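You operate a simulated robot arm through the tools that you are given. There is no shell and no other tool.

The job below is to be done with a simulated two-armed robot. You get a single attempt, and the scene is never put back.

Task
Print the transfer slip and drop it in the orange tray.
Fine: take it from the teal rack; use the black slip printer, put it on line and leave it so; set its lever back to free.

The check looks at the end state, three seconds after you hand in, the way a careful person would. Anything else that was tipped, shoved, dropped, spilled or broken makes it a failure.

Robot
Two 7-joint arms with fingered hands on one trunk that stands fixed in place. Base frame: the origin is at the foot of the trunk, x ahead of it, y to its left, z up; the work surface is at about z = 78. Lengths are in cm, angles in rad, forces in N, time in s.
The left shoulder is at [6, 17.7, 95], the right one opposite. Each reaches about 100 cm from its shoulder. Payload 4 kg a hand.
Tool frame (each hand has its own): the origin (TCP) lies between the finger pads and is the grasp point; the fingertips stand 3.7 cm ahead of it; z points along the fingers, y is the line along which they close. The gripper opens to 12.4 cm; its body begins 4.3 cm behind the TCP. The gripper is a hand of 3 fingers: y runs from the thumb to the fingers, the wrist lies at [-1.5, -10.8, -20.2] in the tool frame, and closing takes about 1.5 s.
Orientation is that of the tool frame in the base frame, as a unit quaternion [w, x, y, z]. With the fingers straight down and the wrist toward the robot, the tool's x, y and z point along [0, 1, 0], [1, 0, 0] and [0, 0, -1] of the base frame.

Tools
- The arms move only by the tool jog_arm. It takes "left_moves", "right_moves" or both (then of equal length, played together; a hand with none holds still); each is a list of rows, each a list of 7 numbers: the shift along the tool's x, y, z in m, then the turn, a rotation vector about the tool's x, y, z in rad, then the finger opening in m, from 0 to 0.124. In form: [[dx, dy, dz, wx, wy, wz, jaw], ...]. A call has 1 to 20 rows; each row shifts and turns the commanded pose from where the row before left it, along the tool's axes as they then stand. Each row takes 0.2 s and may step no farther than 5 cm and 0.15 rad from the row before; otherwise, or with a gripper value out of range, the whole call is refused. Where a pose cannot be reached the arm comes as near as it can. A force on the tool above 90 N (or 10 N above the force at the start of the call, whichever is more), or a blocked arm, ends the call early, and 0.2 s more pass. Each finger travels about 7.2 cm/s and halts on what it meets, pressing with about 31 N; the grip force reading is that of the motor and also rises with nothing between the fingers. The clock runs only during rows and for 0.2 s after the last one: add rows that do not move to give the fingers time. The reply holds the time, the measured pose of the TCP, the force on the tool along the base axes, the opening and the grip force, in the units named above and with some noise, with the torque about the TCP (base axes, N m) and any sound that the robot's microphone picked up, and new pictures: "show" is both (left out), scene, wrist or none (wrist: the cameras of the hands that moved).
- Cameras (640 x 400 px; columns grow to the right, rows downward): "scene" is now at [5.44, 3.45, 162.62]; the picture's right is [0.40, -0.92, 0.00], its down [-0.54, -0.24, -0.81] and it looks along [0.74, 0.32, -0.59] (base axes); focal length 323 px, centre (320, 200). "left" rides on the left gripper at [-6.4, -7.6, -13.7] in its tool frame; the picture's right is [-0.84, -0.26, 0.48], its down [0.48, -0.76, 0.43] and it looks along [0.26, 0.60, 0.76] (tool axes); focal length 256 px, centre (320, 200). "right" rides on the right gripper at [6.4, -7.6, -13.7] in its tool frame; the picture's right is [-0.84, 0.26, -0.48], its down [-0.48, -0.76, 0.43] and it looks along [-0.26, 0.60, 0.76] (tool axes); focal length 256 px, centre (320, 200). There is no depth. A picture from a camera that has moved, and an enlarged one, comes with that camera's place and axes in the base frame and with its lens. The place of the scene camera against the robot may be out by one fixed shift of up to 1.8 cm in any direction.
- lift_body(by): slides the trunk up (or, below 0, down) by that many cm; the arms and the scene camera ride with it, the base frame stays. It gives what a move gives, with no picture.
- grasp_type(shape, hand): the hand has 3 fingers and takes this shape, open, in about a second: jaw (thumb against the fingers, like two jaws); tri (thumb and two fingers); tip (a fingertip pinch); poke (one finger out to press); point (the index stretched); flat (the hand flat); cup (the hand cupped); fist (a fist). The gripper value then closes the fingers along that shape, each until it touches; the sizes above hold for jaw. It gives what a move gives, with no picture.
- head_to(pan, tilt): turns the head with the scene camera to pan (to the left, within 1.501 rad either way) and tilt (down, from -0.506 to 1.204), counted from straight ahead of the robot. It gives what a move gives, and a new picture of the scene camera.
- inspect(camera, box): a new picture of the part [left, top, right, bottom] of that camera's present view, enlarged. It takes no simulated time.
- job_done(): hands the job in; it is judged then, once.

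Places have to be worked out from the pictures, the camera data and where the tool is seen. Open the grippers and draw the arms clear of the work before you hand the job in, unless the task says otherwise.

The tools are called after "Request:" as name(argument=value, ...) on one line, values as JSON. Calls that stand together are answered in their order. jog_arm: Moves the arms, as the interface text tells. Its arguments: {"type":"object","properties":{"left_moves":{"type":"array","items":{"type":"array","items":{"type":"number"}}},"right_moves":{"type":"array","items":{"type":"array","items":{"type":"number"}}},"show":{"type":"string","enum":["both","scene","wrist","none"]}},"required":[]} The other tools are called the same way: lift_body (by) moves the trunk up or down; grasp_type (shape, hand) gives the hand a shape; head_to (pan, tilt) turns the head that bears the scene camera; inspect (camera, box) takes an enlarged picture of a part of a camera's view; job_done () hands the job in.

At the start:

```text
time: 0.0
left_position: [55.07, 33.68, 122.43]
left_orientation: [0.001, 0.707, 0.707, 0.0]
left_contact_force: [-0.4, -0.3, 0.0]
left_torque: [0.02, -0.01, 0.04]
left_gripper_width: 12.34
left_gripper_force: 0.1
left_shape: jaw
right_position: [70.11, -9.2, 129.71]
right_orientation: [0.0, 0.707, 0.707, 0.0]
right_contact_force: [0.8, 0.1, -0.5]
right_torque: [0.03, 0.02, -0.01]
right_gripper_width: 12.38
right_gripper_force: 0.1
right_shape: jaw
trunk travel left (down, up): [-47.5, 11.5]
head pan, tilt (commanded): [0.412, 0.63]
```

scene: 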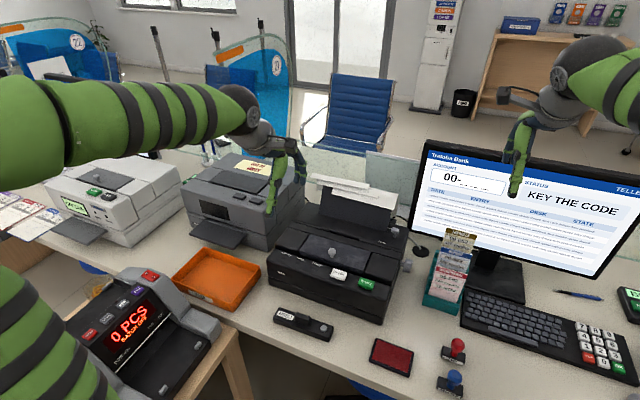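
right: 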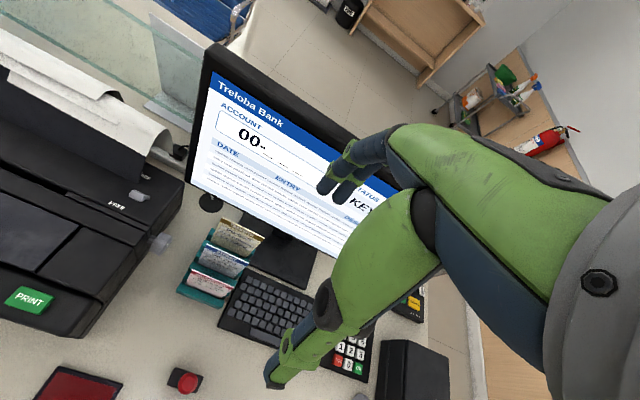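
left: 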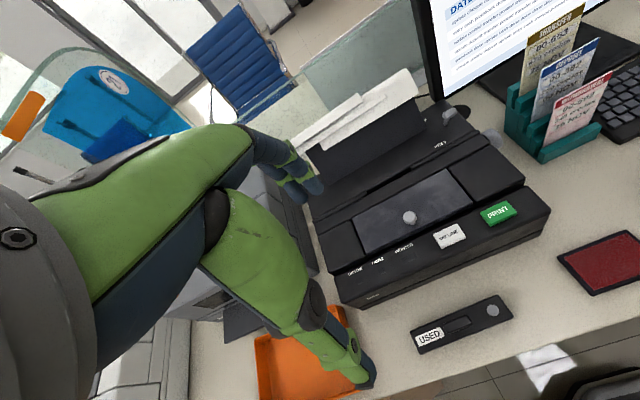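

The scene shows a black slip printer in the middle, a teal rack with three slips, an orange tray and other machines. I look closer at each of them before moving.

Request:
inspect(camera="scene", box=[250, 160, 430, 340])

Request:
inspect(camera="scene", box=[400, 210, 500, 320])

Request:
inspect(camera="left", box=[300, 60, 560, 320])

Request:
inspect(camera="right", box=[0, 130, 320, 400])

```text
2.22 times, centred on (340, 250) of scene
camera zoom: at [5.44, 3.45, 162.62], right [0.4, -0.92, 0.0], down [-0.54, -0.24, -0.81], along [0.74, 0.32, -0.59], focal length 718 px, centre (276, 89)
```

zoom: 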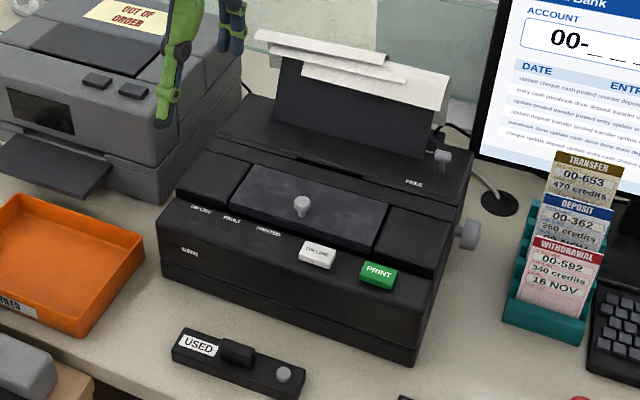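

```text
3.64 times, centred on (450, 265) of scene
camera zoom: at [5.44, 3.45, 162.62], right [0.4, -0.92, 0.0], down [-0.54, -0.24, -0.81], along [0.74, 0.32, -0.59], focal length 1176 px, centre (-153, -36)
```

zoom: 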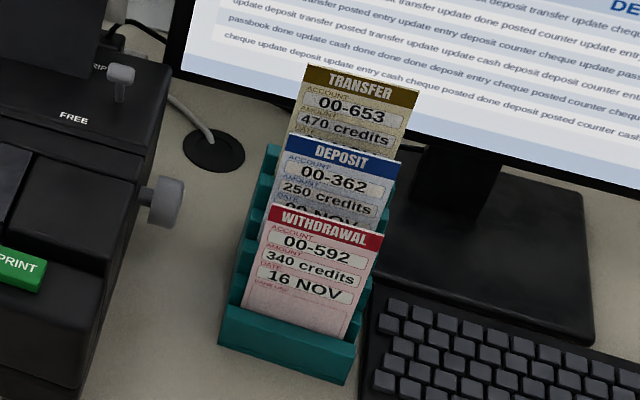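

```text
1.54 times, centred on (430, 190) of left
camera zoom: at [47.56, 27.16, 135.96], right [-0.26, -0.84, -0.48], down [-0.76, 0.48, -0.43], along [0.6, 0.26, -0.76], focal length 394 px, centre (151, 215)
```

zoom: 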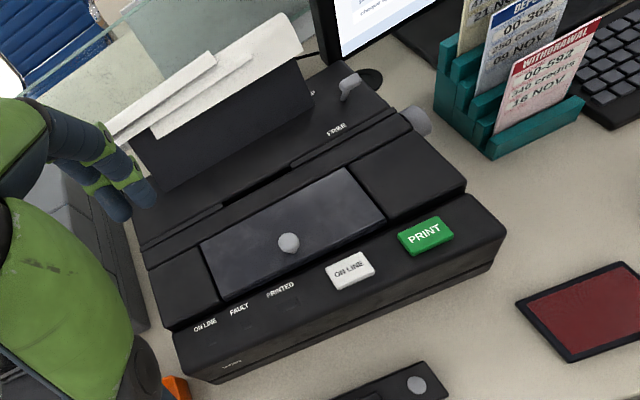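

```text
1.48 times, centred on (160, 265) of right
camera zoom: at [62.61, -2.83, 143.43], right [0.26, -0.84, 0.48], down [-0.76, -0.48, -0.43], along [0.6, -0.26, -0.76], focal length 379 px, centre (557, 104)
```

zoom: 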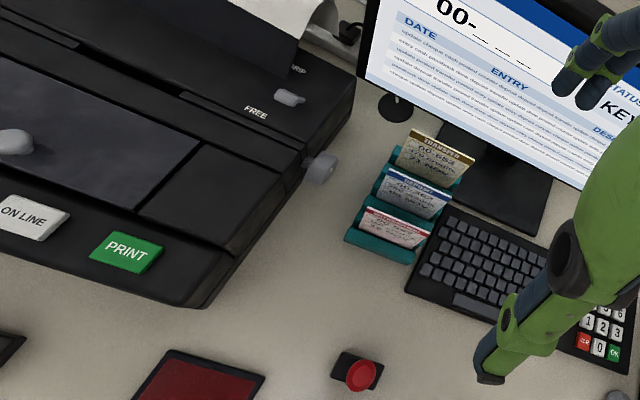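

The monitor asks to key a code and there is a keypad on the right. I turn the head to view the right side of the desk.

Request:
head_to(pan=-0.2, tilt=0.75)

```text
time: 1.0
left_position: [55.18, 33.65, 122.3]
left_orientation: [0.0, 0.707, 0.707, 0.0]
left_contact_force: [0.7, 0.1, -1.1]
left_torque: [-0.01, -0.02, -0.02]
left_gripper_width: 12.35
left_gripper_force: 0.1
left_shape: jaw
right_position: [70.1, -9.25, 129.78]
right_orientation: [0.0, 0.708, 0.707, 0.0]
right_contact_force: [-0.9, 0.3, 0.2]
right_torque: [0.0, 0.0, 0.04]
right_gripper_width: 12.33
right_gripper_force: 0.0
right_shape: jaw
trunk travel left (down, up): [-47.5, 11.5]
head pan, tilt (commanded): [-0.201, 0.75]
camera scene: at [5.55, -1.69, 161.6], right [-0.2, -0.98, 0.0], down [-0.67, 0.14, -0.73], along [0.72, -0.15, -0.68], focal length 323 px, centre (320, 200)
```

scene: 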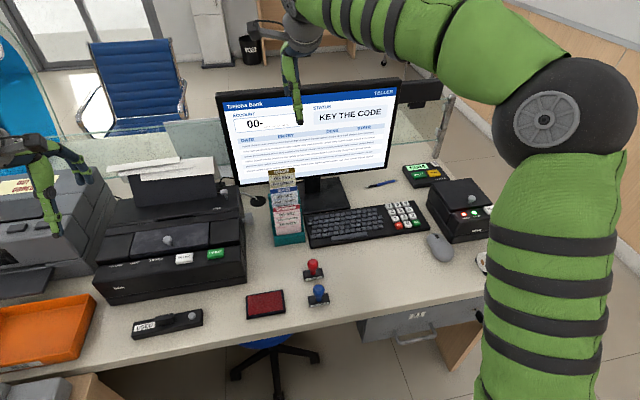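

Request:
inspect(camera="scene", box=[360, 140, 520, 280])

Request:
inspect(camera="scene", box=[215, 70, 415, 200])

Request:
inspect(camera="scene", box=[90, 140, 330, 340])

Request:
inspect(camera="scene", box=[250, 150, 350, 260])

```text
2.86 times, centred on (440, 210) of scene
camera zoom: at [5.55, -1.69, 161.6], right [-0.2, -0.98, 0.0], down [-0.67, 0.14, -0.73], along [0.72, -0.15, -0.68], focal length 924 px, centre (-23, 171)
```

zoom: 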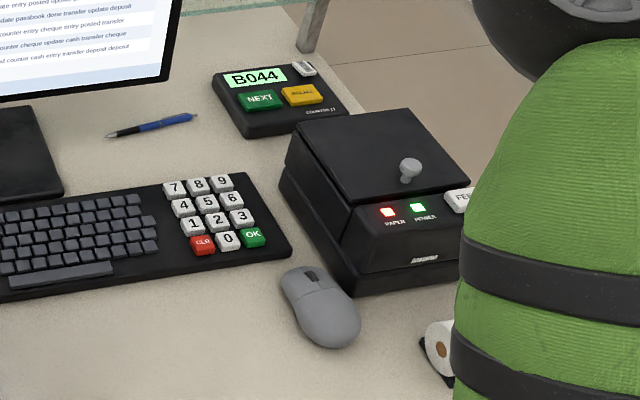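

```text
3.08 times, centred on (315, 135) of scene
camera zoom: at [5.55, -1.69, 161.6], right [-0.2, -0.98, 0.0], down [-0.67, 0.14, -0.73], along [0.72, -0.15, -0.68], focal length 995 px, centre (335, 400)
```

zoom: 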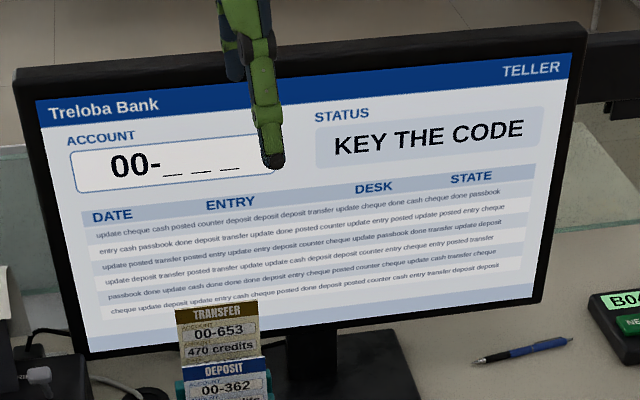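

```text
2.00 times, centred on (210, 240) of scene
camera zoom: at [5.55, -1.69, 161.6], right [-0.2, -0.98, 0.0], down [-0.67, 0.14, -0.73], along [0.72, -0.15, -0.68], focal length 647 px, centre (540, 120)
```

zoom: 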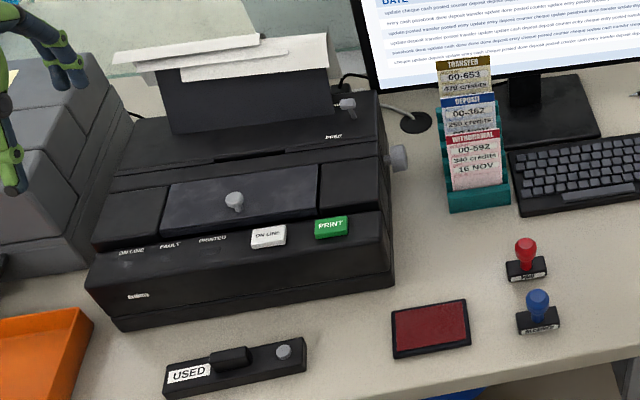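

```text
3.64 times, centred on (300, 205) of scene
camera zoom: at [5.55, -1.69, 161.6], right [-0.2, -0.98, 0.0], down [-0.67, 0.14, -0.73], along [0.72, -0.15, -0.68], focal length 1176 px, centre (393, 182)
```

zoom: 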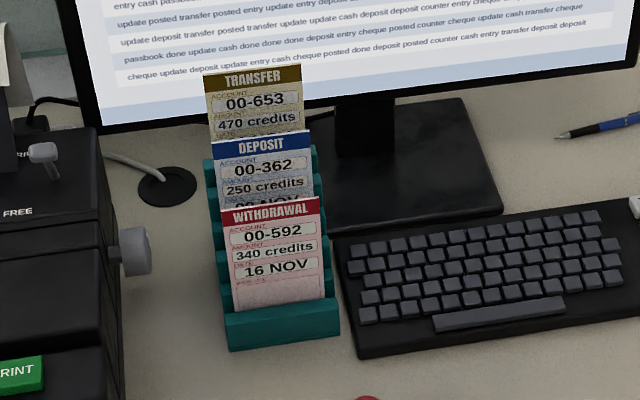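

The terminal wants an account code (slip reads 00-653), the printer has FREE/GRIP lever, ON LINE and PRINT buttons and lamps. I zoom in on the lever, slot and lamps to read the printer's present state.

Request:
inspect(camera="left", box=[390, 70, 520, 170])

Request:
inspect(camera="right", box=[60, 130, 240, 280])

Request:
inspect(camera="left", box=[310, 120, 470, 240])

Request:
inspect(camera="left", box=[480, 0, 640, 170])

```text
4.00 times, centred on (455, 120) of left
camera zoom: at [47.56, 27.16, 135.96], right [-0.26, -0.84, -0.48], down [-0.76, 0.48, -0.43], along [0.6, 0.26, -0.76], focal length 1024 px, centre (-220, 520)
```

zoom: 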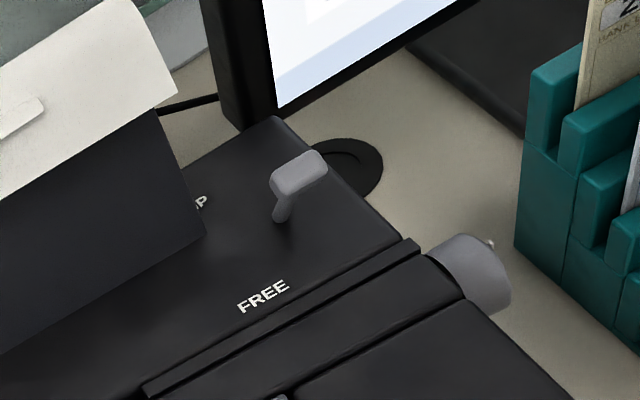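

```text
2.67 times, centred on (150, 205) of right
camera zoom: at [62.6, -2.83, 143.43], right [0.26, -0.84, 0.48], down [-0.76, -0.48, -0.43], along [0.6, -0.26, -0.76], focal length 683 px, centre (773, 187)
```

zoom: 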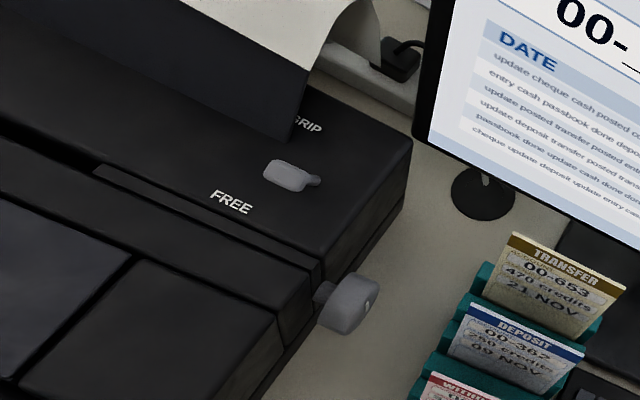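

```text
3.33 times, centred on (390, 180) of left
camera zoom: at [47.56, 27.16, 135.96], right [-0.26, -0.84, -0.48], down [-0.76, 0.48, -0.43], along [0.6, 0.26, -0.76], focal length 853 px, centre (87, 267)
```

zoom: 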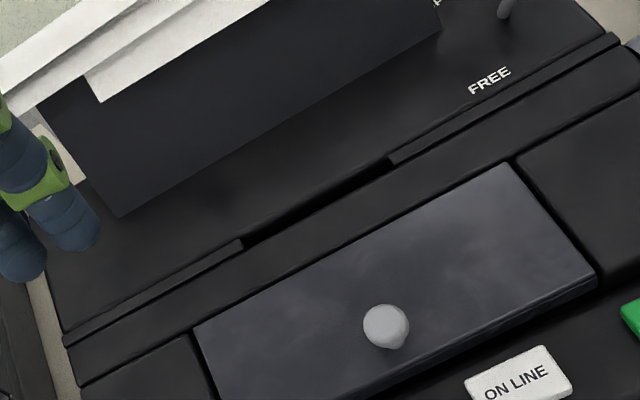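

```text
2.35 times, centred on (560, 85) of left
camera zoom: at [47.56, 27.16, 135.96], right [-0.26, -0.84, -0.48], down [-0.76, 0.48, -0.43], along [0.6, 0.26, -0.76], focal length 602 px, centre (-245, 471)
```

zoom: 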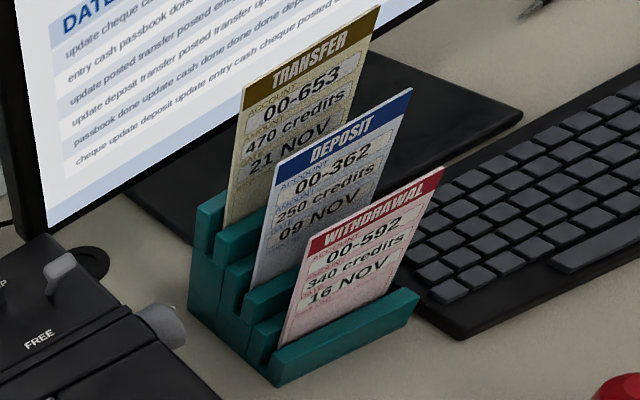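

Triangulating the two wrist cameras I get: transfer slip top edge about x 82, y -1.5..-8.5, z 102; printer slot at about x 78, y 22..32, z 91; lever tip (81.7, 12.2, 95), leaning to FREE; PRINT (63, 15, 91), ON LINE (63, 23, 91). I bring the right hand over the rack, with a narrower opening, staying high.

Request:
jog_arm(right_moves=[[0.015, 0.025, 0.03, 0, 0, 0, 0.1], [0.015, 0.025, 0.03, 0, 0, 0, 0.08], [0.01, 0.02, 0.03, 0, 0, 0, 0.06], [0, 0, 0, 0, 0, 0, 0.06]], show="both")

```text
time: 2.0
left_position: [55.14, 33.45, 122.33]
left_orientation: [0.0, 0.707, 0.707, 0.0]
left_contact_force: [0.1, -0.8, 0.8]
left_torque: [-0.01, -0.04, 0.01]
left_gripper_width: 12.35
left_gripper_force: 0.1
left_shape: jaw
right_position: [77.27, -5.12, 120.64]
right_orientation: [0.001, 0.707, 0.707, 0.0]
right_contact_force: [-1.5, -0.8, -0.3]
right_torque: [-0.01, 0.0, 0.02]
right_gripper_width: 6.04
right_gripper_force: 0.2
right_shape: jaw
trunk travel left (down, up): [-47.5, 11.5]
head pan, tilt (commanded): [-0.201, 0.75]
camera scene: at [5.51, -1.72, 161.6], right [-0.2, -0.98, 0.0], down [-0.67, 0.14, -0.73], along [0.72, -0.15, -0.68], focal length 323 px, centre (320, 200)
camera right: at [69.64, 1.23, 134.32], right [0.26, -0.84, 0.48], down [-0.76, -0.48, -0.44], along [0.6, -0.25, -0.76], focal length 256 px, centre (320, 200)
```

scene: 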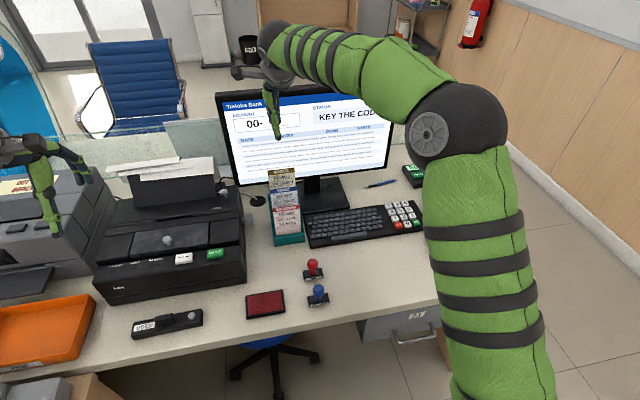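
right: 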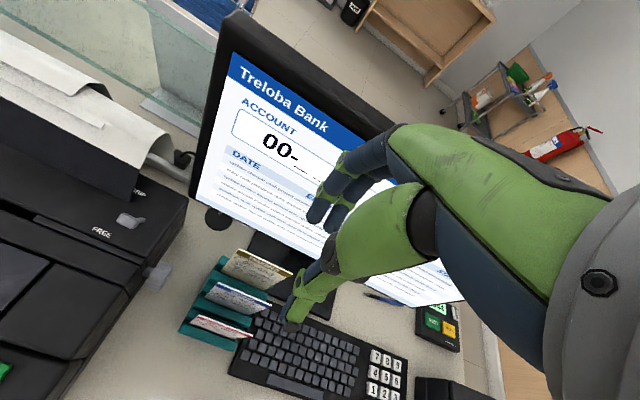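

The slip's top edge sits at x≈81.5, y -1..-9. I move over it and come down to z≈108 with the opening at 5.5 cm, then look again.

Request:
jog_arm(right_moves=[[0, 0.022, 0.02, 0, 0, 0, 0.055], [0, 0.02, 0.04, 0, 0, 0, 0.055], [0, 0, 0.04, 0, 0, 0, 0.055], [0, 0, 0.025, 0, 0, 0, 0.055], [0, 0, 0, 0, 0, 0, 0.055]], show="both")

Request:
inspect(camera="right", box=[180, 180, 380, 340])

Request:
inspect(camera="left", box=[480, 0, 640, 170])

Request:
inspect(camera="scene", box=[220, 80, 360, 260])

```text
time: 3.2
left_position: [55.12, 33.59, 122.36]
left_orientation: [0.0, 0.707, 0.707, 0.001]
left_contact_force: [0.4, 0.1, 0.2]
left_torque: [0.01, -0.01, -0.01]
left_gripper_width: 12.35
left_gripper_force: 0.1
left_shape: jaw
right_position: [81.28, -5.46, 108.37]
right_orientation: [0.0, 0.707, 0.707, 0.001]
right_contact_force: [0.1, -0.6, -0.3]
right_torque: [0.0, 0.02, 0.01]
right_gripper_width: 5.53
right_gripper_force: 0.0
right_shape: jaw
trunk travel left (down, up): [-47.5, 11.5]
head pan, tilt (commanded): [-0.201, 0.75]
camera scene: at [5.53, -1.69, 161.6], right [-0.2, -0.98, 0.0], down [-0.67, 0.14, -0.73], along [0.72, -0.15, -0.68], focal length 323 px, centre (320, 200)
camera right: at [73.73, 1.01, 121.99], right [0.26, -0.84, 0.48], down [-0.76, -0.48, -0.43], along [0.6, -0.26, -0.76], focal length 256 px, centre (320, 200)
```

scene: 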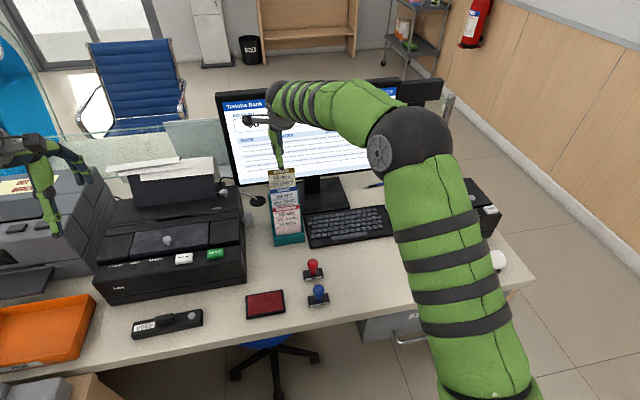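
right: 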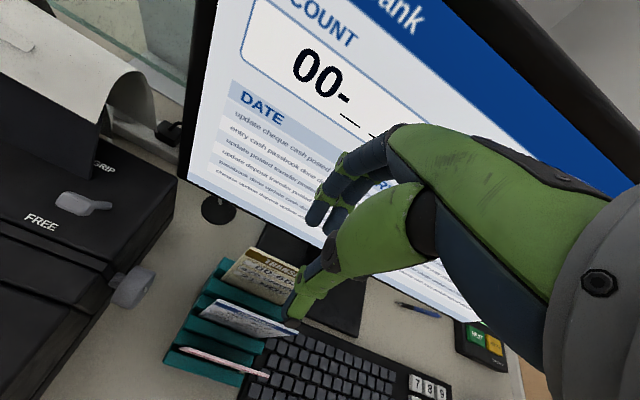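

```text
2.50 times, centred on (280, 260) of right
camera zoom: at [73.73, 1.01, 121.99], right [0.26, -0.84, 0.48], down [-0.76, -0.48, -0.43], along [0.6, -0.26, -0.76], focal length 640 px, centre (420, 50)
```

zoom: 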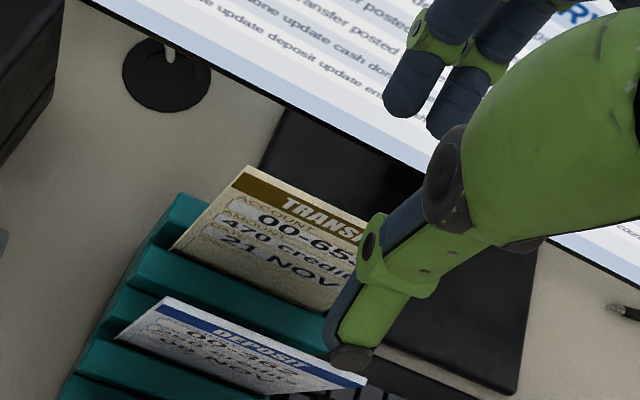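

```text
2.35 times, centred on (560, 85) of left
camera zoom: at [47.55, 27.16, 135.96], right [-0.26, -0.84, -0.48], down [-0.76, 0.48, -0.43], along [0.6, 0.26, -0.76], focal length 602 px, centre (-245, 471)
```

zoom: 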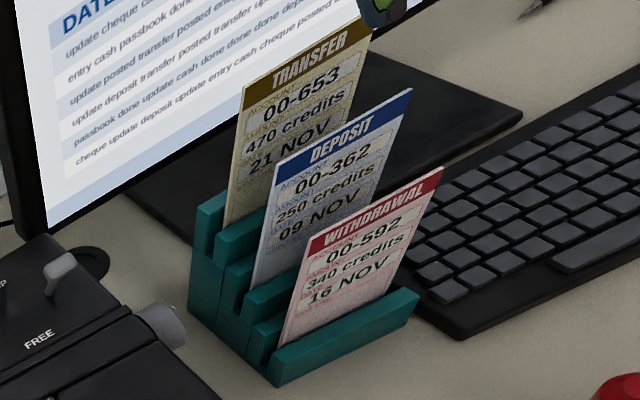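

```text
2.22 times, centred on (290, 170) of scene
camera zoom: at [5.53, -1.69, 161.6], right [-0.2, -0.98, 0.0], down [-0.67, 0.14, -0.73], along [0.72, -0.15, -0.68], focal length 718 px, centre (387, 267)
```

zoom: 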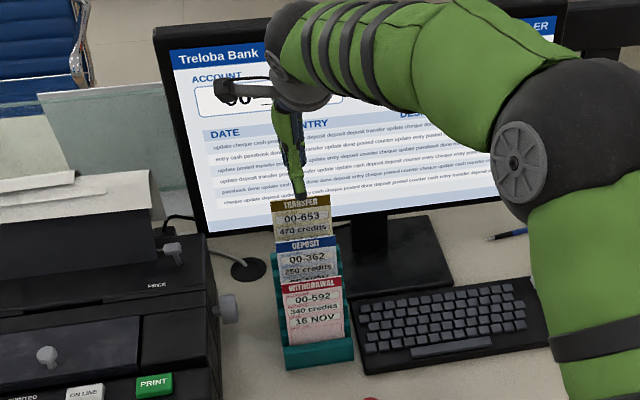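

The hand is centred over the transfer slip. I narrow the opening to 4 cm, shift 5 mm forward and descend in small steps to z≈102.5, where the thumb stays above the deposit slip.

Request:
jog_arm(right_moves=[[0, 0.004, 0, 0, 0, 0, 0.042], [0, 0, 0.02, 0, 0, 0, 0.042], [0, 0, 0.02, 0, 0, 0, 0.042], [0, 0, 0, 0, 0, 0, 0.042]], show="wrist")

Request:
inspect(camera="right", box=[180, 180, 380, 340])

Request:
inspect(camera="left", box=[480, 0, 640, 170])

```text
time: 4.2
left_position: [55.12, 33.72, 122.4]
left_orientation: [-0.001, 0.707, 0.707, 0.001]
left_contact_force: [-0.3, -0.6, 0.1]
left_torque: [0.02, 0.01, -0.01]
left_gripper_width: 12.35
left_gripper_force: 0.1
left_shape: jaw
right_position: [81.77, -5.34, 104.39]
right_orientation: [0.0, 0.707, 0.707, 0.0]
right_contact_force: [0.2, 0.7, 0.7]
right_torque: [-0.01, 0.0, -0.02]
right_gripper_width: 4.26
right_gripper_force: 0.2
right_shape: jaw
trunk travel left (down, up): [-47.5, 11.5]
head pan, tilt (commanded): [-0.201, 0.75]
camera right: at [74.2, 1.12, 118.0], right [0.26, -0.84, 0.48], down [-0.76, -0.48, -0.43], along [0.6, -0.26, -0.76], focal length 256 px, centre (320, 200)
```

right: 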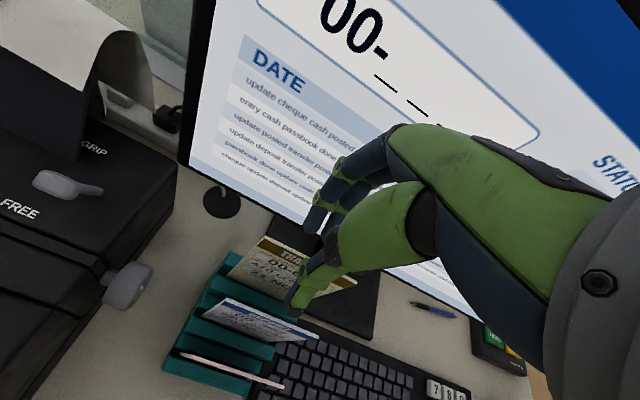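

```text
2.50 times, centred on (280, 260) of right
camera zoom: at [74.2, 1.12, 118.0], right [0.26, -0.84, 0.48], down [-0.76, -0.48, -0.43], along [0.6, -0.26, -0.76], focal length 640 px, centre (420, 50)
```

zoom: 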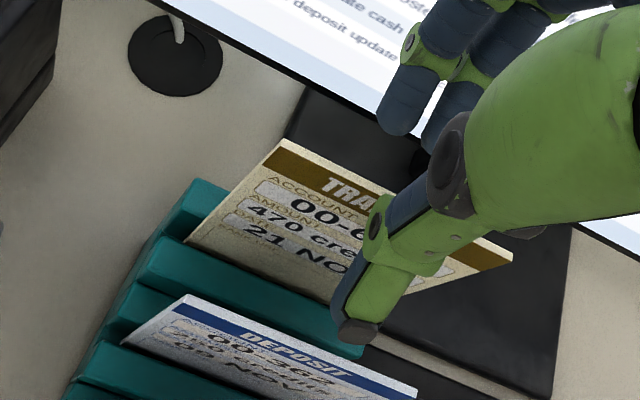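

```text
2.35 times, centred on (560, 85) of left
camera zoom: at [47.56, 27.16, 135.96], right [-0.26, -0.84, -0.48], down [-0.76, 0.48, -0.43], along [0.6, 0.26, -0.76], focal length 602 px, centre (-245, 471)
```

zoom: 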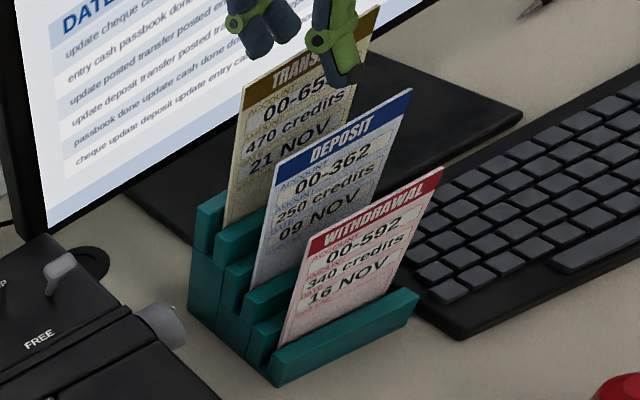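

Slip top is at x≈82.0, z≈101.5, between thumb and fingers. I lower 2 cm more and close gently on it.

Request:
jog_arm(right_moves=[[0, 0.002, 0.01, 0, 0, 0, 0.042], [0, 0, 0.01, 0, 0, 0, 0.042], [0, 0, 0.003, 0, 0, 0, 0.042]], show="wrist")

Request:
inspect(camera="right", box=[180, 180, 380, 340])

Request:
inspect(camera="left", box=[480, 0, 640, 170])

```text
time: 5.0
left_position: [55.14, 33.58, 122.25]
left_orientation: [0.0, 0.708, 0.706, 0.0]
left_contact_force: [-0.4, 0.3, -1.2]
left_torque: [0.02, 0.06, -0.03]
left_gripper_width: 12.38
left_gripper_force: 0.0
left_shape: jaw
right_position: [81.95, -5.3, 101.88]
right_orientation: [0.0, 0.707, 0.707, 0.0]
right_contact_force: [-0.4, 0.7, 0.0]
right_torque: [0.01, -0.03, 0.01]
right_gripper_width: 4.22
right_gripper_force: 0.1
right_shape: jaw
trunk travel left (down, up): [-47.5, 11.5]
head pan, tilt (commanded): [-0.201, 0.75]
camera right: at [74.38, 1.18, 115.66], right [0.26, -0.84, 0.48], down [-0.76, -0.48, -0.43], along [0.6, -0.26, -0.76], focal length 256 px, centre (320, 200)
```

right: 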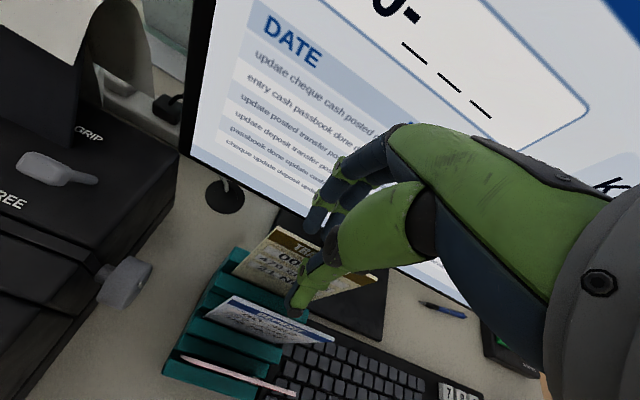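

```text
2.50 times, centred on (280, 260) of right
camera zoom: at [74.38, 1.18, 115.66], right [0.26, -0.84, 0.48], down [-0.76, -0.48, -0.43], along [0.6, -0.26, -0.76], focal length 640 px, centre (420, 50)
```

zoom: 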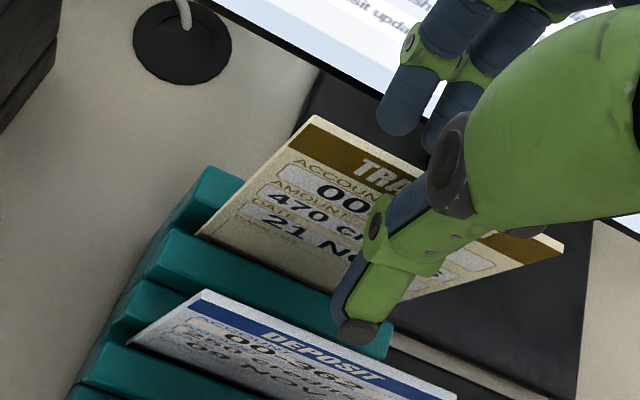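

```text
2.35 times, centred on (560, 85) of left
camera zoom: at [47.57, 27.16, 135.95], right [-0.26, -0.84, -0.48], down [-0.76, 0.48, -0.43], along [0.6, 0.26, -0.76], focal length 602 px, centre (-245, 471)
```

zoom: 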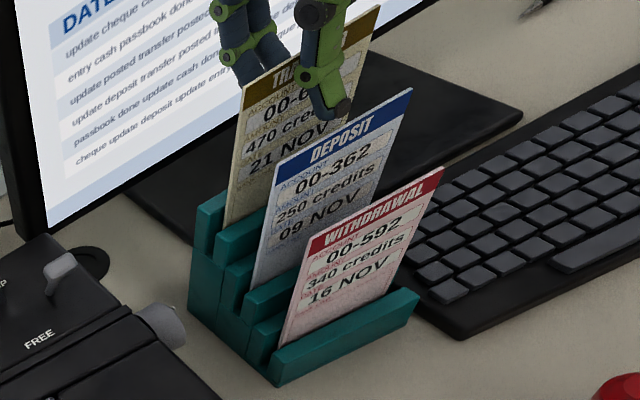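

The fingers are behind the slip and the thumb in front. I close the grip.

Request:
jog_arm(right_moves=[[0, 0, 0, 0, 0, 0, 0.02], [0, 0, 0, 0, 0, 0, 0.0], [0, 0, 0, 0, 0, 0, 0.0], [0, 0, 0, 0, 0, 0, 0.0], [0, 0, 0, 0, 0, 0, 0.0], [0, 0, 0, 0, 0, 0, 0.0]], show="wrist")

Request:
inspect(camera="right", box=[180, 180, 380, 340])

Request:
inspect(camera="left", box=[480, 0, 640, 170])

```text
time: 6.4
left_position: [55.31, 33.6, 122.4]
left_orientation: [0.0, 0.707, 0.707, -0.001]
left_contact_force: [0.5, 0.3, 0.2]
left_torque: [0.0, -0.03, 0.01]
left_gripper_width: 12.39
left_gripper_force: 0.0
left_shape: jaw
right_position: [82.1, -5.24, 101.99]
right_orientation: [-0.001, 0.707, 0.707, 0.0]
right_contact_force: [5.8, -0.7, -1.3]
right_torque: [-0.01, -0.9, 0.05]
right_gripper_width: 0.48
right_gripper_force: 30.9
right_shape: jaw
trunk travel left (down, up): [-47.5, 11.5]
head pan, tilt (commanded): [-0.201, 0.75]
camera right: at [74.44, 1.17, 115.64], right [0.26, -0.84, 0.48], down [-0.76, -0.48, -0.43], along [0.6, -0.26, -0.76], focal length 256 px, centre (320, 200)
```

right: 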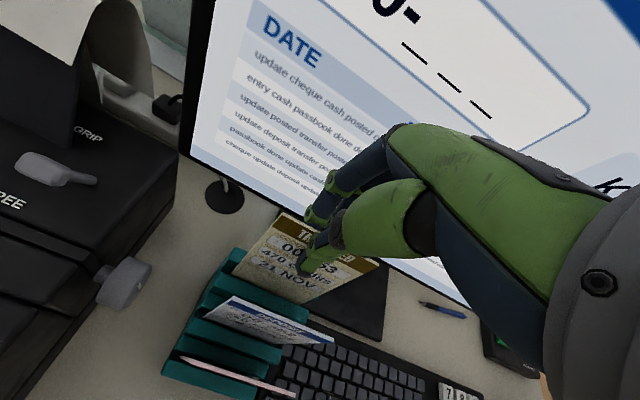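

```text
2.50 times, centred on (280, 260) of right
camera zoom: at [74.44, 1.17, 115.64], right [0.26, -0.84, 0.48], down [-0.76, -0.48, -0.43], along [0.6, -0.26, -0.76], focal length 640 px, centre (420, 50)
```

zoom: 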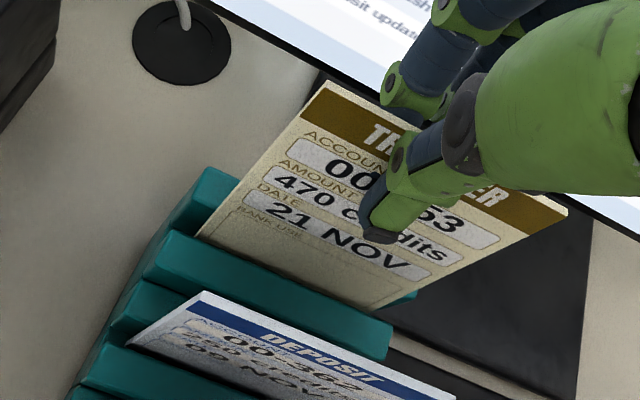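

```text
2.35 times, centred on (560, 85) of left
camera zoom: at [47.63, 27.16, 135.93], right [-0.26, -0.84, -0.48], down [-0.76, 0.48, -0.43], along [0.6, 0.26, -0.76], focal length 602 px, centre (-245, 471)
```

zoom: 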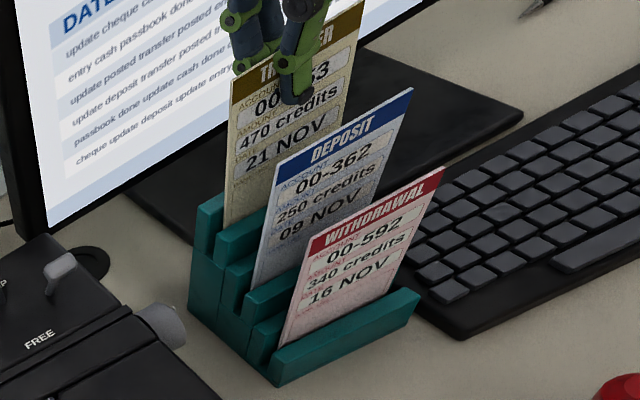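

The card is gripped (0.48 cm, 31 N) but got pushed about 1.2 cm forward at its top, loading the rack slightly (5.8 N). I back off 0.8 cm to unload before lifting.

Request:
jog_arm(right_moves=[[0, -0.004, 0, 0, 0, 0, 0.0], [0, -0.004, 0, 0, 0, 0, 0.0], [0, 0, 0, 0, 0, 0, 0.0]], show="wrist")

Request:
inspect(camera="right", box=[180, 180, 380, 340])

```text
time: 7.2
left_position: [55.19, 33.61, 122.31]
left_orientation: [0.001, 0.707, 0.707, 0.0]
left_contact_force: [0.4, 0.3, 0.9]
left_torque: [-0.01, -0.03, -0.01]
left_gripper_width: 12.35
left_gripper_force: 0.0
left_shape: jaw
right_position: [81.32, -5.24, 102.04]
right_orientation: [0.0, 0.707, 0.707, 0.001]
right_contact_force: [8.0, -1.0, 0.9]
right_torque: [-0.04, -1.22, 0.05]
right_gripper_width: 0.52
right_gripper_force: 30.9
right_shape: jaw
trunk travel left (down, up): [-47.5, 11.5]
head pan, tilt (commanded): [-0.201, 0.75]
camera right: at [73.69, 1.17, 115.68], right [0.26, -0.84, 0.48], down [-0.76, -0.48, -0.44], along [0.6, -0.26, -0.76], focal length 256 px, centre (320, 200)
```

right: 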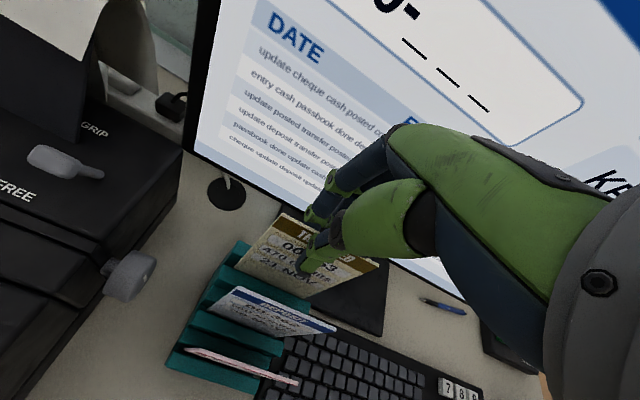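

```text
2.50 times, centred on (280, 260) of right
camera zoom: at [73.69, 1.17, 115.68], right [0.26, -0.84, 0.48], down [-0.76, -0.48, -0.44], along [0.6, -0.26, -0.76], focal length 640 px, centre (420, 50)
```

zoom: 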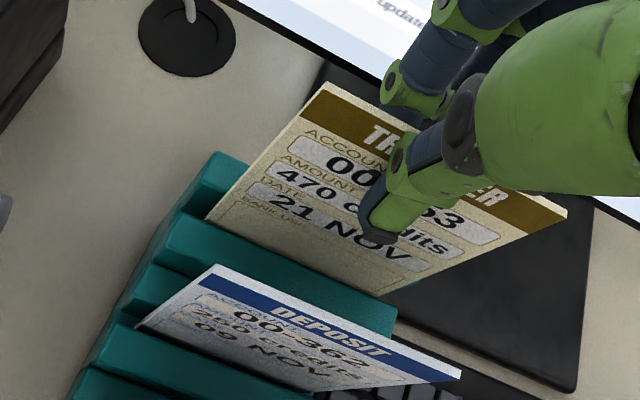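

Backing off raised the force to 8 N at about 15 cm below the TCP, so the card's foot is pressing on the front wall of the slot. I go back forward 8 mm and tilt the hand slightly so the foot swings away from that wall.

Request:
jog_arm(right_moves=[[0, 0.004, 0, 0, 0, 0, 0.0], [0, 0.004, 0, -0.03, 0, 0, 0.0], [0, 0, 0, -0.03, 0, 0, 0.0], [0, 0, 0, 0, 0, 0, 0.0]], show="wrist")

```text
time: 8.2
left_position: [55.12, 33.55, 122.41]
left_orientation: [0.0, 0.707, 0.707, 0.0]
left_contact_force: [0.0, -0.6, -0.5]
left_torque: [0.03, -0.02, 0.0]
left_gripper_width: 12.35
left_gripper_force: 0.1
left_shape: jaw
right_position: [81.89, -5.21, 101.94]
right_orientation: [0.021, 0.707, 0.707, 0.021]
right_contact_force: [4.3, -0.3, 0.3]
right_torque: [0.02, -0.62, 0.06]
right_gripper_width: 0.34
right_gripper_force: 31.2
right_shape: jaw
trunk travel left (down, up): [-47.5, 11.5]
head pan, tilt (commanded): [-0.201, 0.75]
camera right: at [73.6, 1.19, 115.05], right [0.23, -0.84, 0.5], down [-0.73, -0.48, -0.48], along [0.64, -0.26, -0.72], focal length 256 px, centre (320, 200)
```

right: 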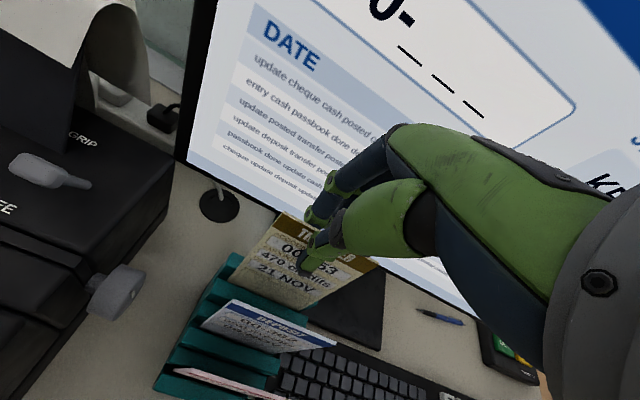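

That lowered the force to 4.3 N; I continue the same correction.

Request:
jog_arm(right_moves=[[0, 0.003, 0, -0.03, 0, 0, 0.0], [0, 0.003, 0, -0.03, 0, 0, 0.0], [0, 0, 0, 0, 0, 0, 0.0]], show="wrist")

Request:
inspect(camera="left", box=[480, 0, 640, 170])

```text
time: 9.0
left_position: [54.99, 33.61, 122.31]
left_orientation: [0.0, 0.707, 0.708, 0.0]
left_contact_force: [0.4, -0.4, -0.3]
left_torque: [-0.02, 0.0, 0.01]
left_gripper_width: 12.35
left_gripper_force: 0.2
left_shape: jaw
right_position: [82.34, -5.18, 101.92]
right_orientation: [0.042, 0.706, 0.706, 0.041]
right_contact_force: [-15.9, 1.0, -6.4]
right_torque: [0.07, -0.04, 0.03]
right_gripper_width: 0.32
right_gripper_force: 31.6
right_shape: jaw
trunk travel left (down, up): [-47.5, 11.5]
head pan, tilt (commanded): [-0.201, 0.75]
camera right: at [73.28, 1.26, 114.57], right [0.2, -0.84, 0.51], down [-0.7, -0.48, -0.52], along [0.68, -0.26, -0.69], focal length 256 px, centre (320, 200)
```

right: 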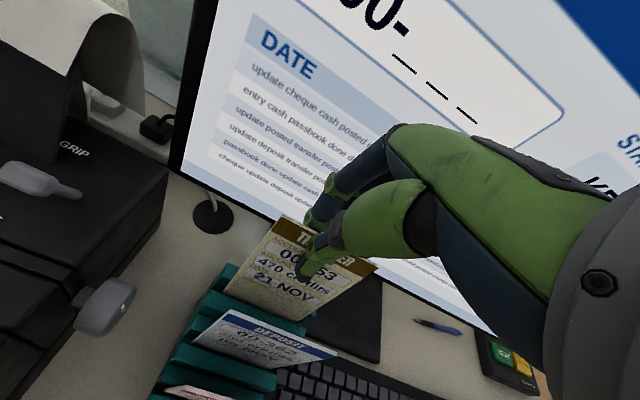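

```text
2.35 times, centred on (560, 85) of left
camera zoom: at [47.45, 27.17, 135.97], right [-0.26, -0.84, -0.48], down [-0.76, 0.48, -0.44], along [0.6, 0.26, -0.76], focal length 602 px, centre (-245, 471)
```

zoom: 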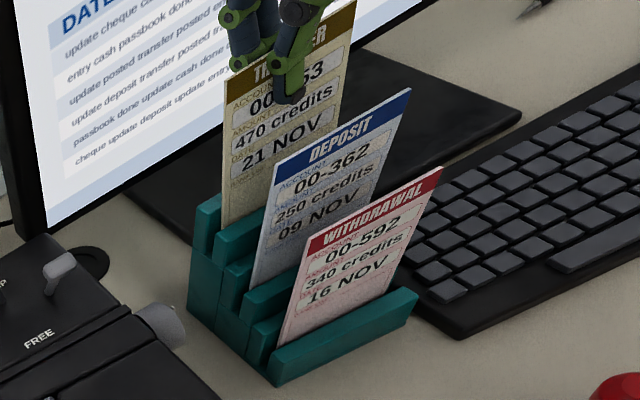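

Now the force flipped to -16 N, so I overshot. I undo about half of that last step and read again.

Request:
jog_arm(right_moves=[[0, -0.003, 0, 0.02, 0, 0, 0.0], [0, 0, 0, 0, 0, 0, 0.0]], show="none")

```text
time: 9.6
left_position: [55.19, 33.63, 122.35]
left_orientation: [0.0, 0.707, 0.707, 0.0]
left_contact_force: [-0.4, 0.5, 0.3]
left_torque: [-0.01, -0.01, 0.0]
left_gripper_width: 12.34
left_gripper_force: 0.1
left_shape: jaw
right_position: [82.26, -5.29, 101.87]
right_orientation: [0.036, 0.706, 0.706, 0.035]
right_contact_force: [-2.2, 3.0, -7.4]
right_torque: [0.1, -0.36, 0.06]
right_gripper_width: 0.26
right_gripper_force: 31.1
right_shape: jaw
trunk travel left (down, up): [-47.5, 11.5]
head pan, tilt (commanded): [-0.201, 0.75]
```

Forces are small now. I lift 1 cm and watch the rack and force.

Request:
jog_arm(right_moves=[[0, 0.0005, -0.005, 0, 0, 0, 0.0], [0, 0.0005, -0.005, 0, 0, 0, 0.0], [0, 0, 0, 0, 0, 0, 0.0]], show="wrist")

Request:
inspect(camera="left", box=[480, 0, 640, 170])

```text
time: 10.4
left_position: [55.16, 33.64, 122.39]
left_orientation: [0.0, 0.707, 0.707, 0.0]
left_contact_force: [0.3, 0.4, 0.4]
left_torque: [0.01, -0.02, 0.03]
left_gripper_width: 12.37
left_gripper_force: 0.1
left_shape: jaw
right_position: [82.27, -5.36, 103.16]
right_orientation: [0.035, 0.706, 0.706, 0.036]
right_contact_force: [3.5, -0.1, 1.6]
right_torque: [0.02, -0.46, -0.02]
right_gripper_width: 0.23
right_gripper_force: 30.5
right_shape: jaw
trunk travel left (down, up): [-47.5, 11.5]
head pan, tilt (commanded): [-0.201, 0.75]
camera right: at [73.41, 1.15, 115.95], right [0.21, -0.84, 0.51], down [-0.71, -0.48, -0.51], along [0.67, -0.26, -0.7], focal length 256 px, centre (320, 200)
```

right: 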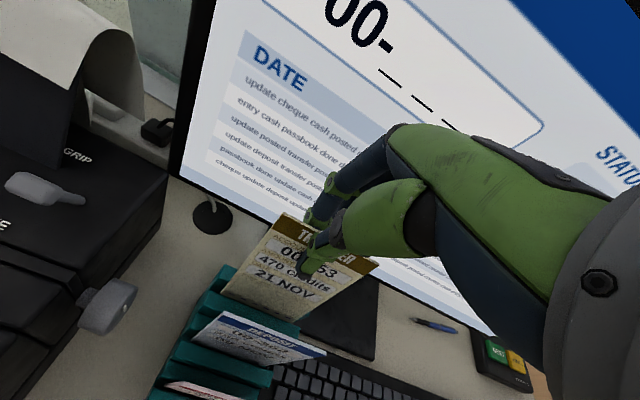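

```text
2.35 times, centred on (560, 85) of left
camera zoom: at [47.59, 27.16, 135.95], right [-0.26, -0.84, -0.48], down [-0.76, 0.48, -0.43], along [0.6, 0.26, -0.76], focal length 602 px, centre (-245, 471)
```

zoom: 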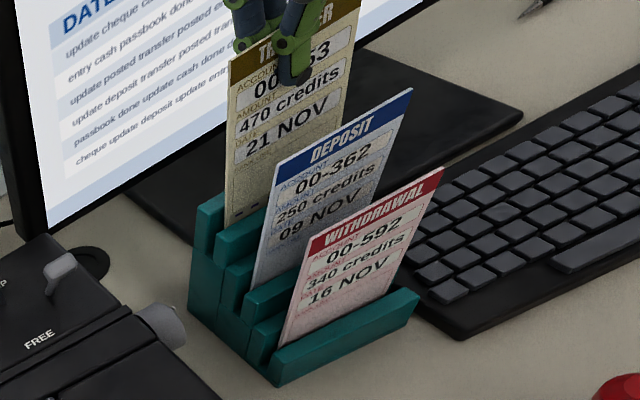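

The slip slides out and the rack stays put. I keep lifting straight up until the slip is clear.

Request:
jog_arm(right_moves=[[0, 0.003, -0.01, 0, 0, 0, 0.0], [0, 0.001, -0.01, 0, 0, 0, 0.0], [0, 0.001, -0.01, 0, 0, 0, 0.0], [0, 0.002, -0.02, 0, 0, 0, 0.0], [0, 0.003, -0.03, 0, 0, 0, 0.0], [0, 0.004, -0.04, 0, 0, 0, 0.0], [0, 0.004, -0.04, 0, 0, 0, 0.0], [0, 0, 0, 0, 0, 0, 0.0]], show="both")

Request:
inspect(camera="right", box=[200, 150, 400, 310])

```text
time: 12.2
left_position: [55.29, 33.57, 122.36]
left_orientation: [-0.001, 0.707, 0.707, 0.0]
left_contact_force: [-0.7, 0.3, 0.1]
left_torque: [0.01, 0.01, -0.02]
left_gripper_width: 12.36
left_gripper_force: 0.1
left_shape: jaw
right_position: [82.71, -5.3, 119.11]
right_orientation: [0.035, 0.707, 0.706, 0.035]
right_contact_force: [0.0, 0.0, -0.4]
right_torque: [-0.01, 0.02, -0.01]
right_gripper_width: 0.14
right_gripper_force: 31.1
right_shape: jaw
trunk travel left (down, up): [-47.5, 11.5]
head pan, tilt (commanded): [-0.201, 0.75]
camera scene: at [5.57, -1.69, 161.6], right [-0.2, -0.98, 0.0], down [-0.67, 0.14, -0.73], along [0.72, -0.15, -0.68], focal length 323 px, centre (320, 200)
camera right: at [73.78, 1.21, 131.96], right [0.21, -0.84, 0.51], down [-0.71, -0.48, -0.51], along [0.67, -0.26, -0.7], focal length 256 px, centre (320, 200)
```

scene: 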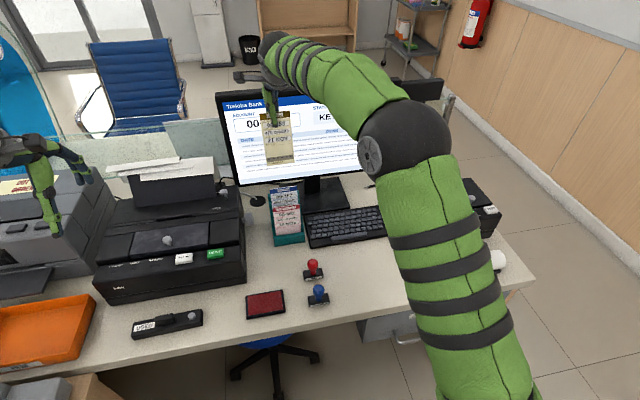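
right: 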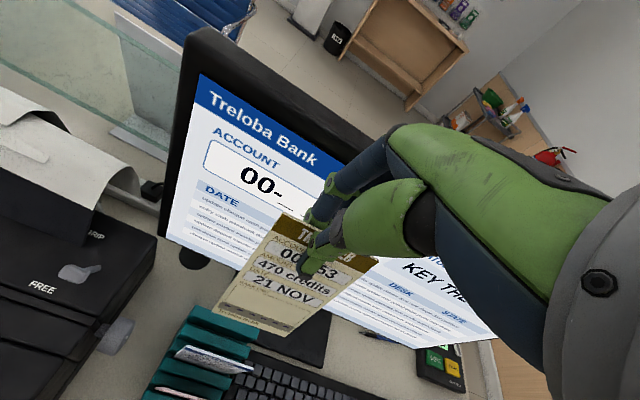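

```text
2.50 times, centred on (300, 230) of right
camera zoom: at [73.78, 1.21, 131.96], right [0.21, -0.84, 0.51], down [-0.71, -0.48, -0.51], along [0.67, -0.26, -0.7], focal length 640 px, centre (370, 125)
```

zoom: 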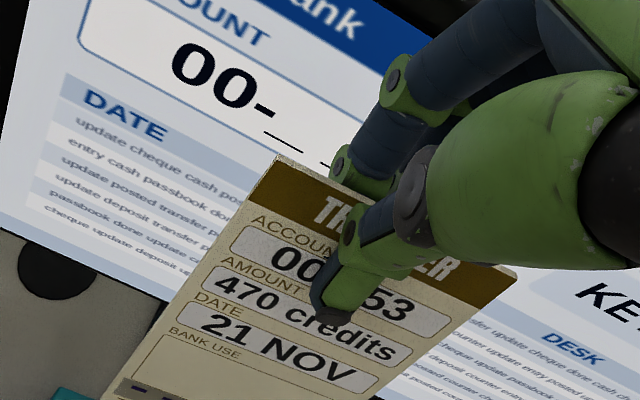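

The slip is out, held about 2.5 cm deep. I zoom to find its bottom corners and how it hangs relative to the hand.

Request:
inspect(camera="right", box=[200, 200, 400, 360])

Request:
inspect(camera="scene", box=[230, 80, 330, 180])

Request:
inspect(camera="left", box=[480, 0, 640, 170])

```text
2.50 times, centred on (300, 280) of right
camera zoom: at [73.78, 1.21, 131.96], right [0.21, -0.84, 0.51], down [-0.71, -0.48, -0.51], along [0.67, -0.26, -0.7], focal length 640 px, centre (370, 0)
```

zoom: 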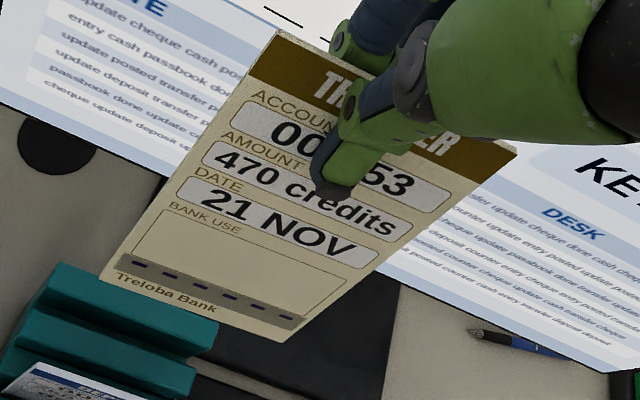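

```text
4.00 times, centred on (280, 130) of scene
camera zoom: at [5.57, -1.69, 161.6], right [-0.2, -0.98, 0.0], down [-0.67, 0.14, -0.73], along [0.72, -0.15, -0.68], focal length 1293 px, centre (480, 480)
```

zoom: 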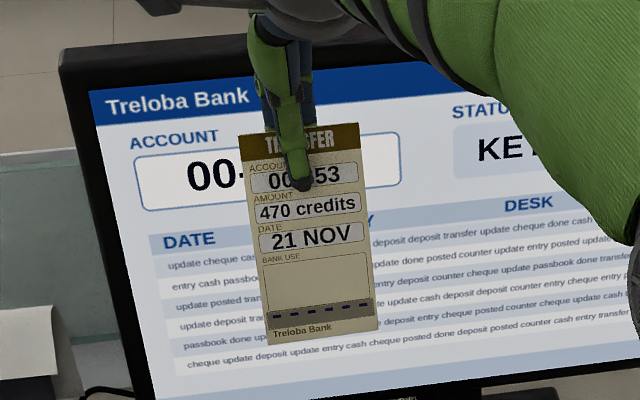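

```text
2.35 times, centred on (560, 85) of left
camera zoom: at [47.58, 27.16, 135.95], right [-0.26, -0.84, -0.48], down [-0.76, 0.48, -0.43], along [0.6, 0.26, -0.76], focal length 602 px, centre (-245, 471)
```

zoom: 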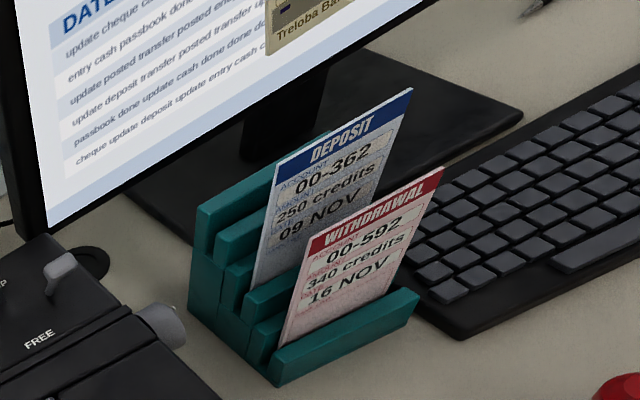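

The slip is 8×15 cm and hangs with its foot 0.32 rad toward the thumb side in the tool frame, so a total hand tilt of about -0.32 makes it vertical. First I move the left hand out of the way to the left so it still views the printer.

Request:
jog_arm(left_moves=[[0.05, 0, 0, 0, 0, 0, 0.1], [0.05, 0, 0, 0, 0, 0, 0.08], [0.05, 0, 0, 0, 0, 0, 0.08], [0.05, -0.01, 0, 0, 0, 0, 0.08], [0, 0, 0, 0, 0, 0, 0.08]], show="both")

Request:
head_to(pan=0.3, tilt=0.7)

```text
refused: row 4 steps farther than a row can; nothing moved
```

```text
time: 13.1
left_position: [55.12, 33.71, 122.4]
left_orientation: [0.0, 0.707, 0.707, 0.0]
left_contact_force: [-0.7, -0.5, 0.3]
left_torque: [0.03, 0.0, 0.01]
left_gripper_width: 12.34
left_gripper_force: 0.1
left_shape: jaw
right_position: [82.52, -5.09, 119.15]
right_orientation: [0.035, 0.706, 0.706, 0.035]
right_contact_force: [0.4, -0.3, -0.8]
right_torque: [0.0, -0.01, -0.03]
right_gripper_width: 0.1
right_gripper_force: 30.5
right_shape: jaw
trunk travel left (down, up): [-47.5, 11.5]
head pan, tilt (commanded): [0.3, 0.7]
camera scene: at [5.55, 2.46, 162.02], right [0.29, -0.96, 0.0], down [-0.62, -0.19, -0.76], along [0.73, 0.23, -0.64], focal length 323 px, centre (320, 200)
```

scene: 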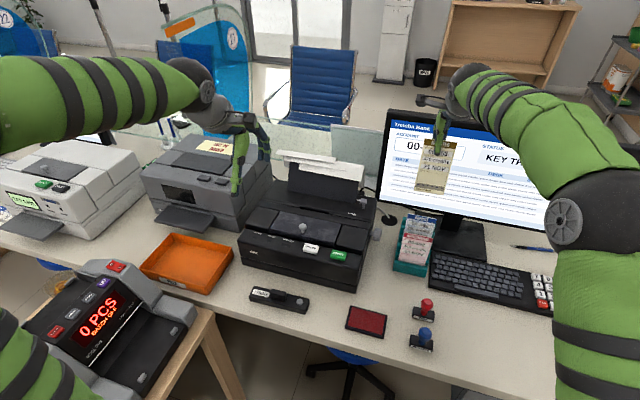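

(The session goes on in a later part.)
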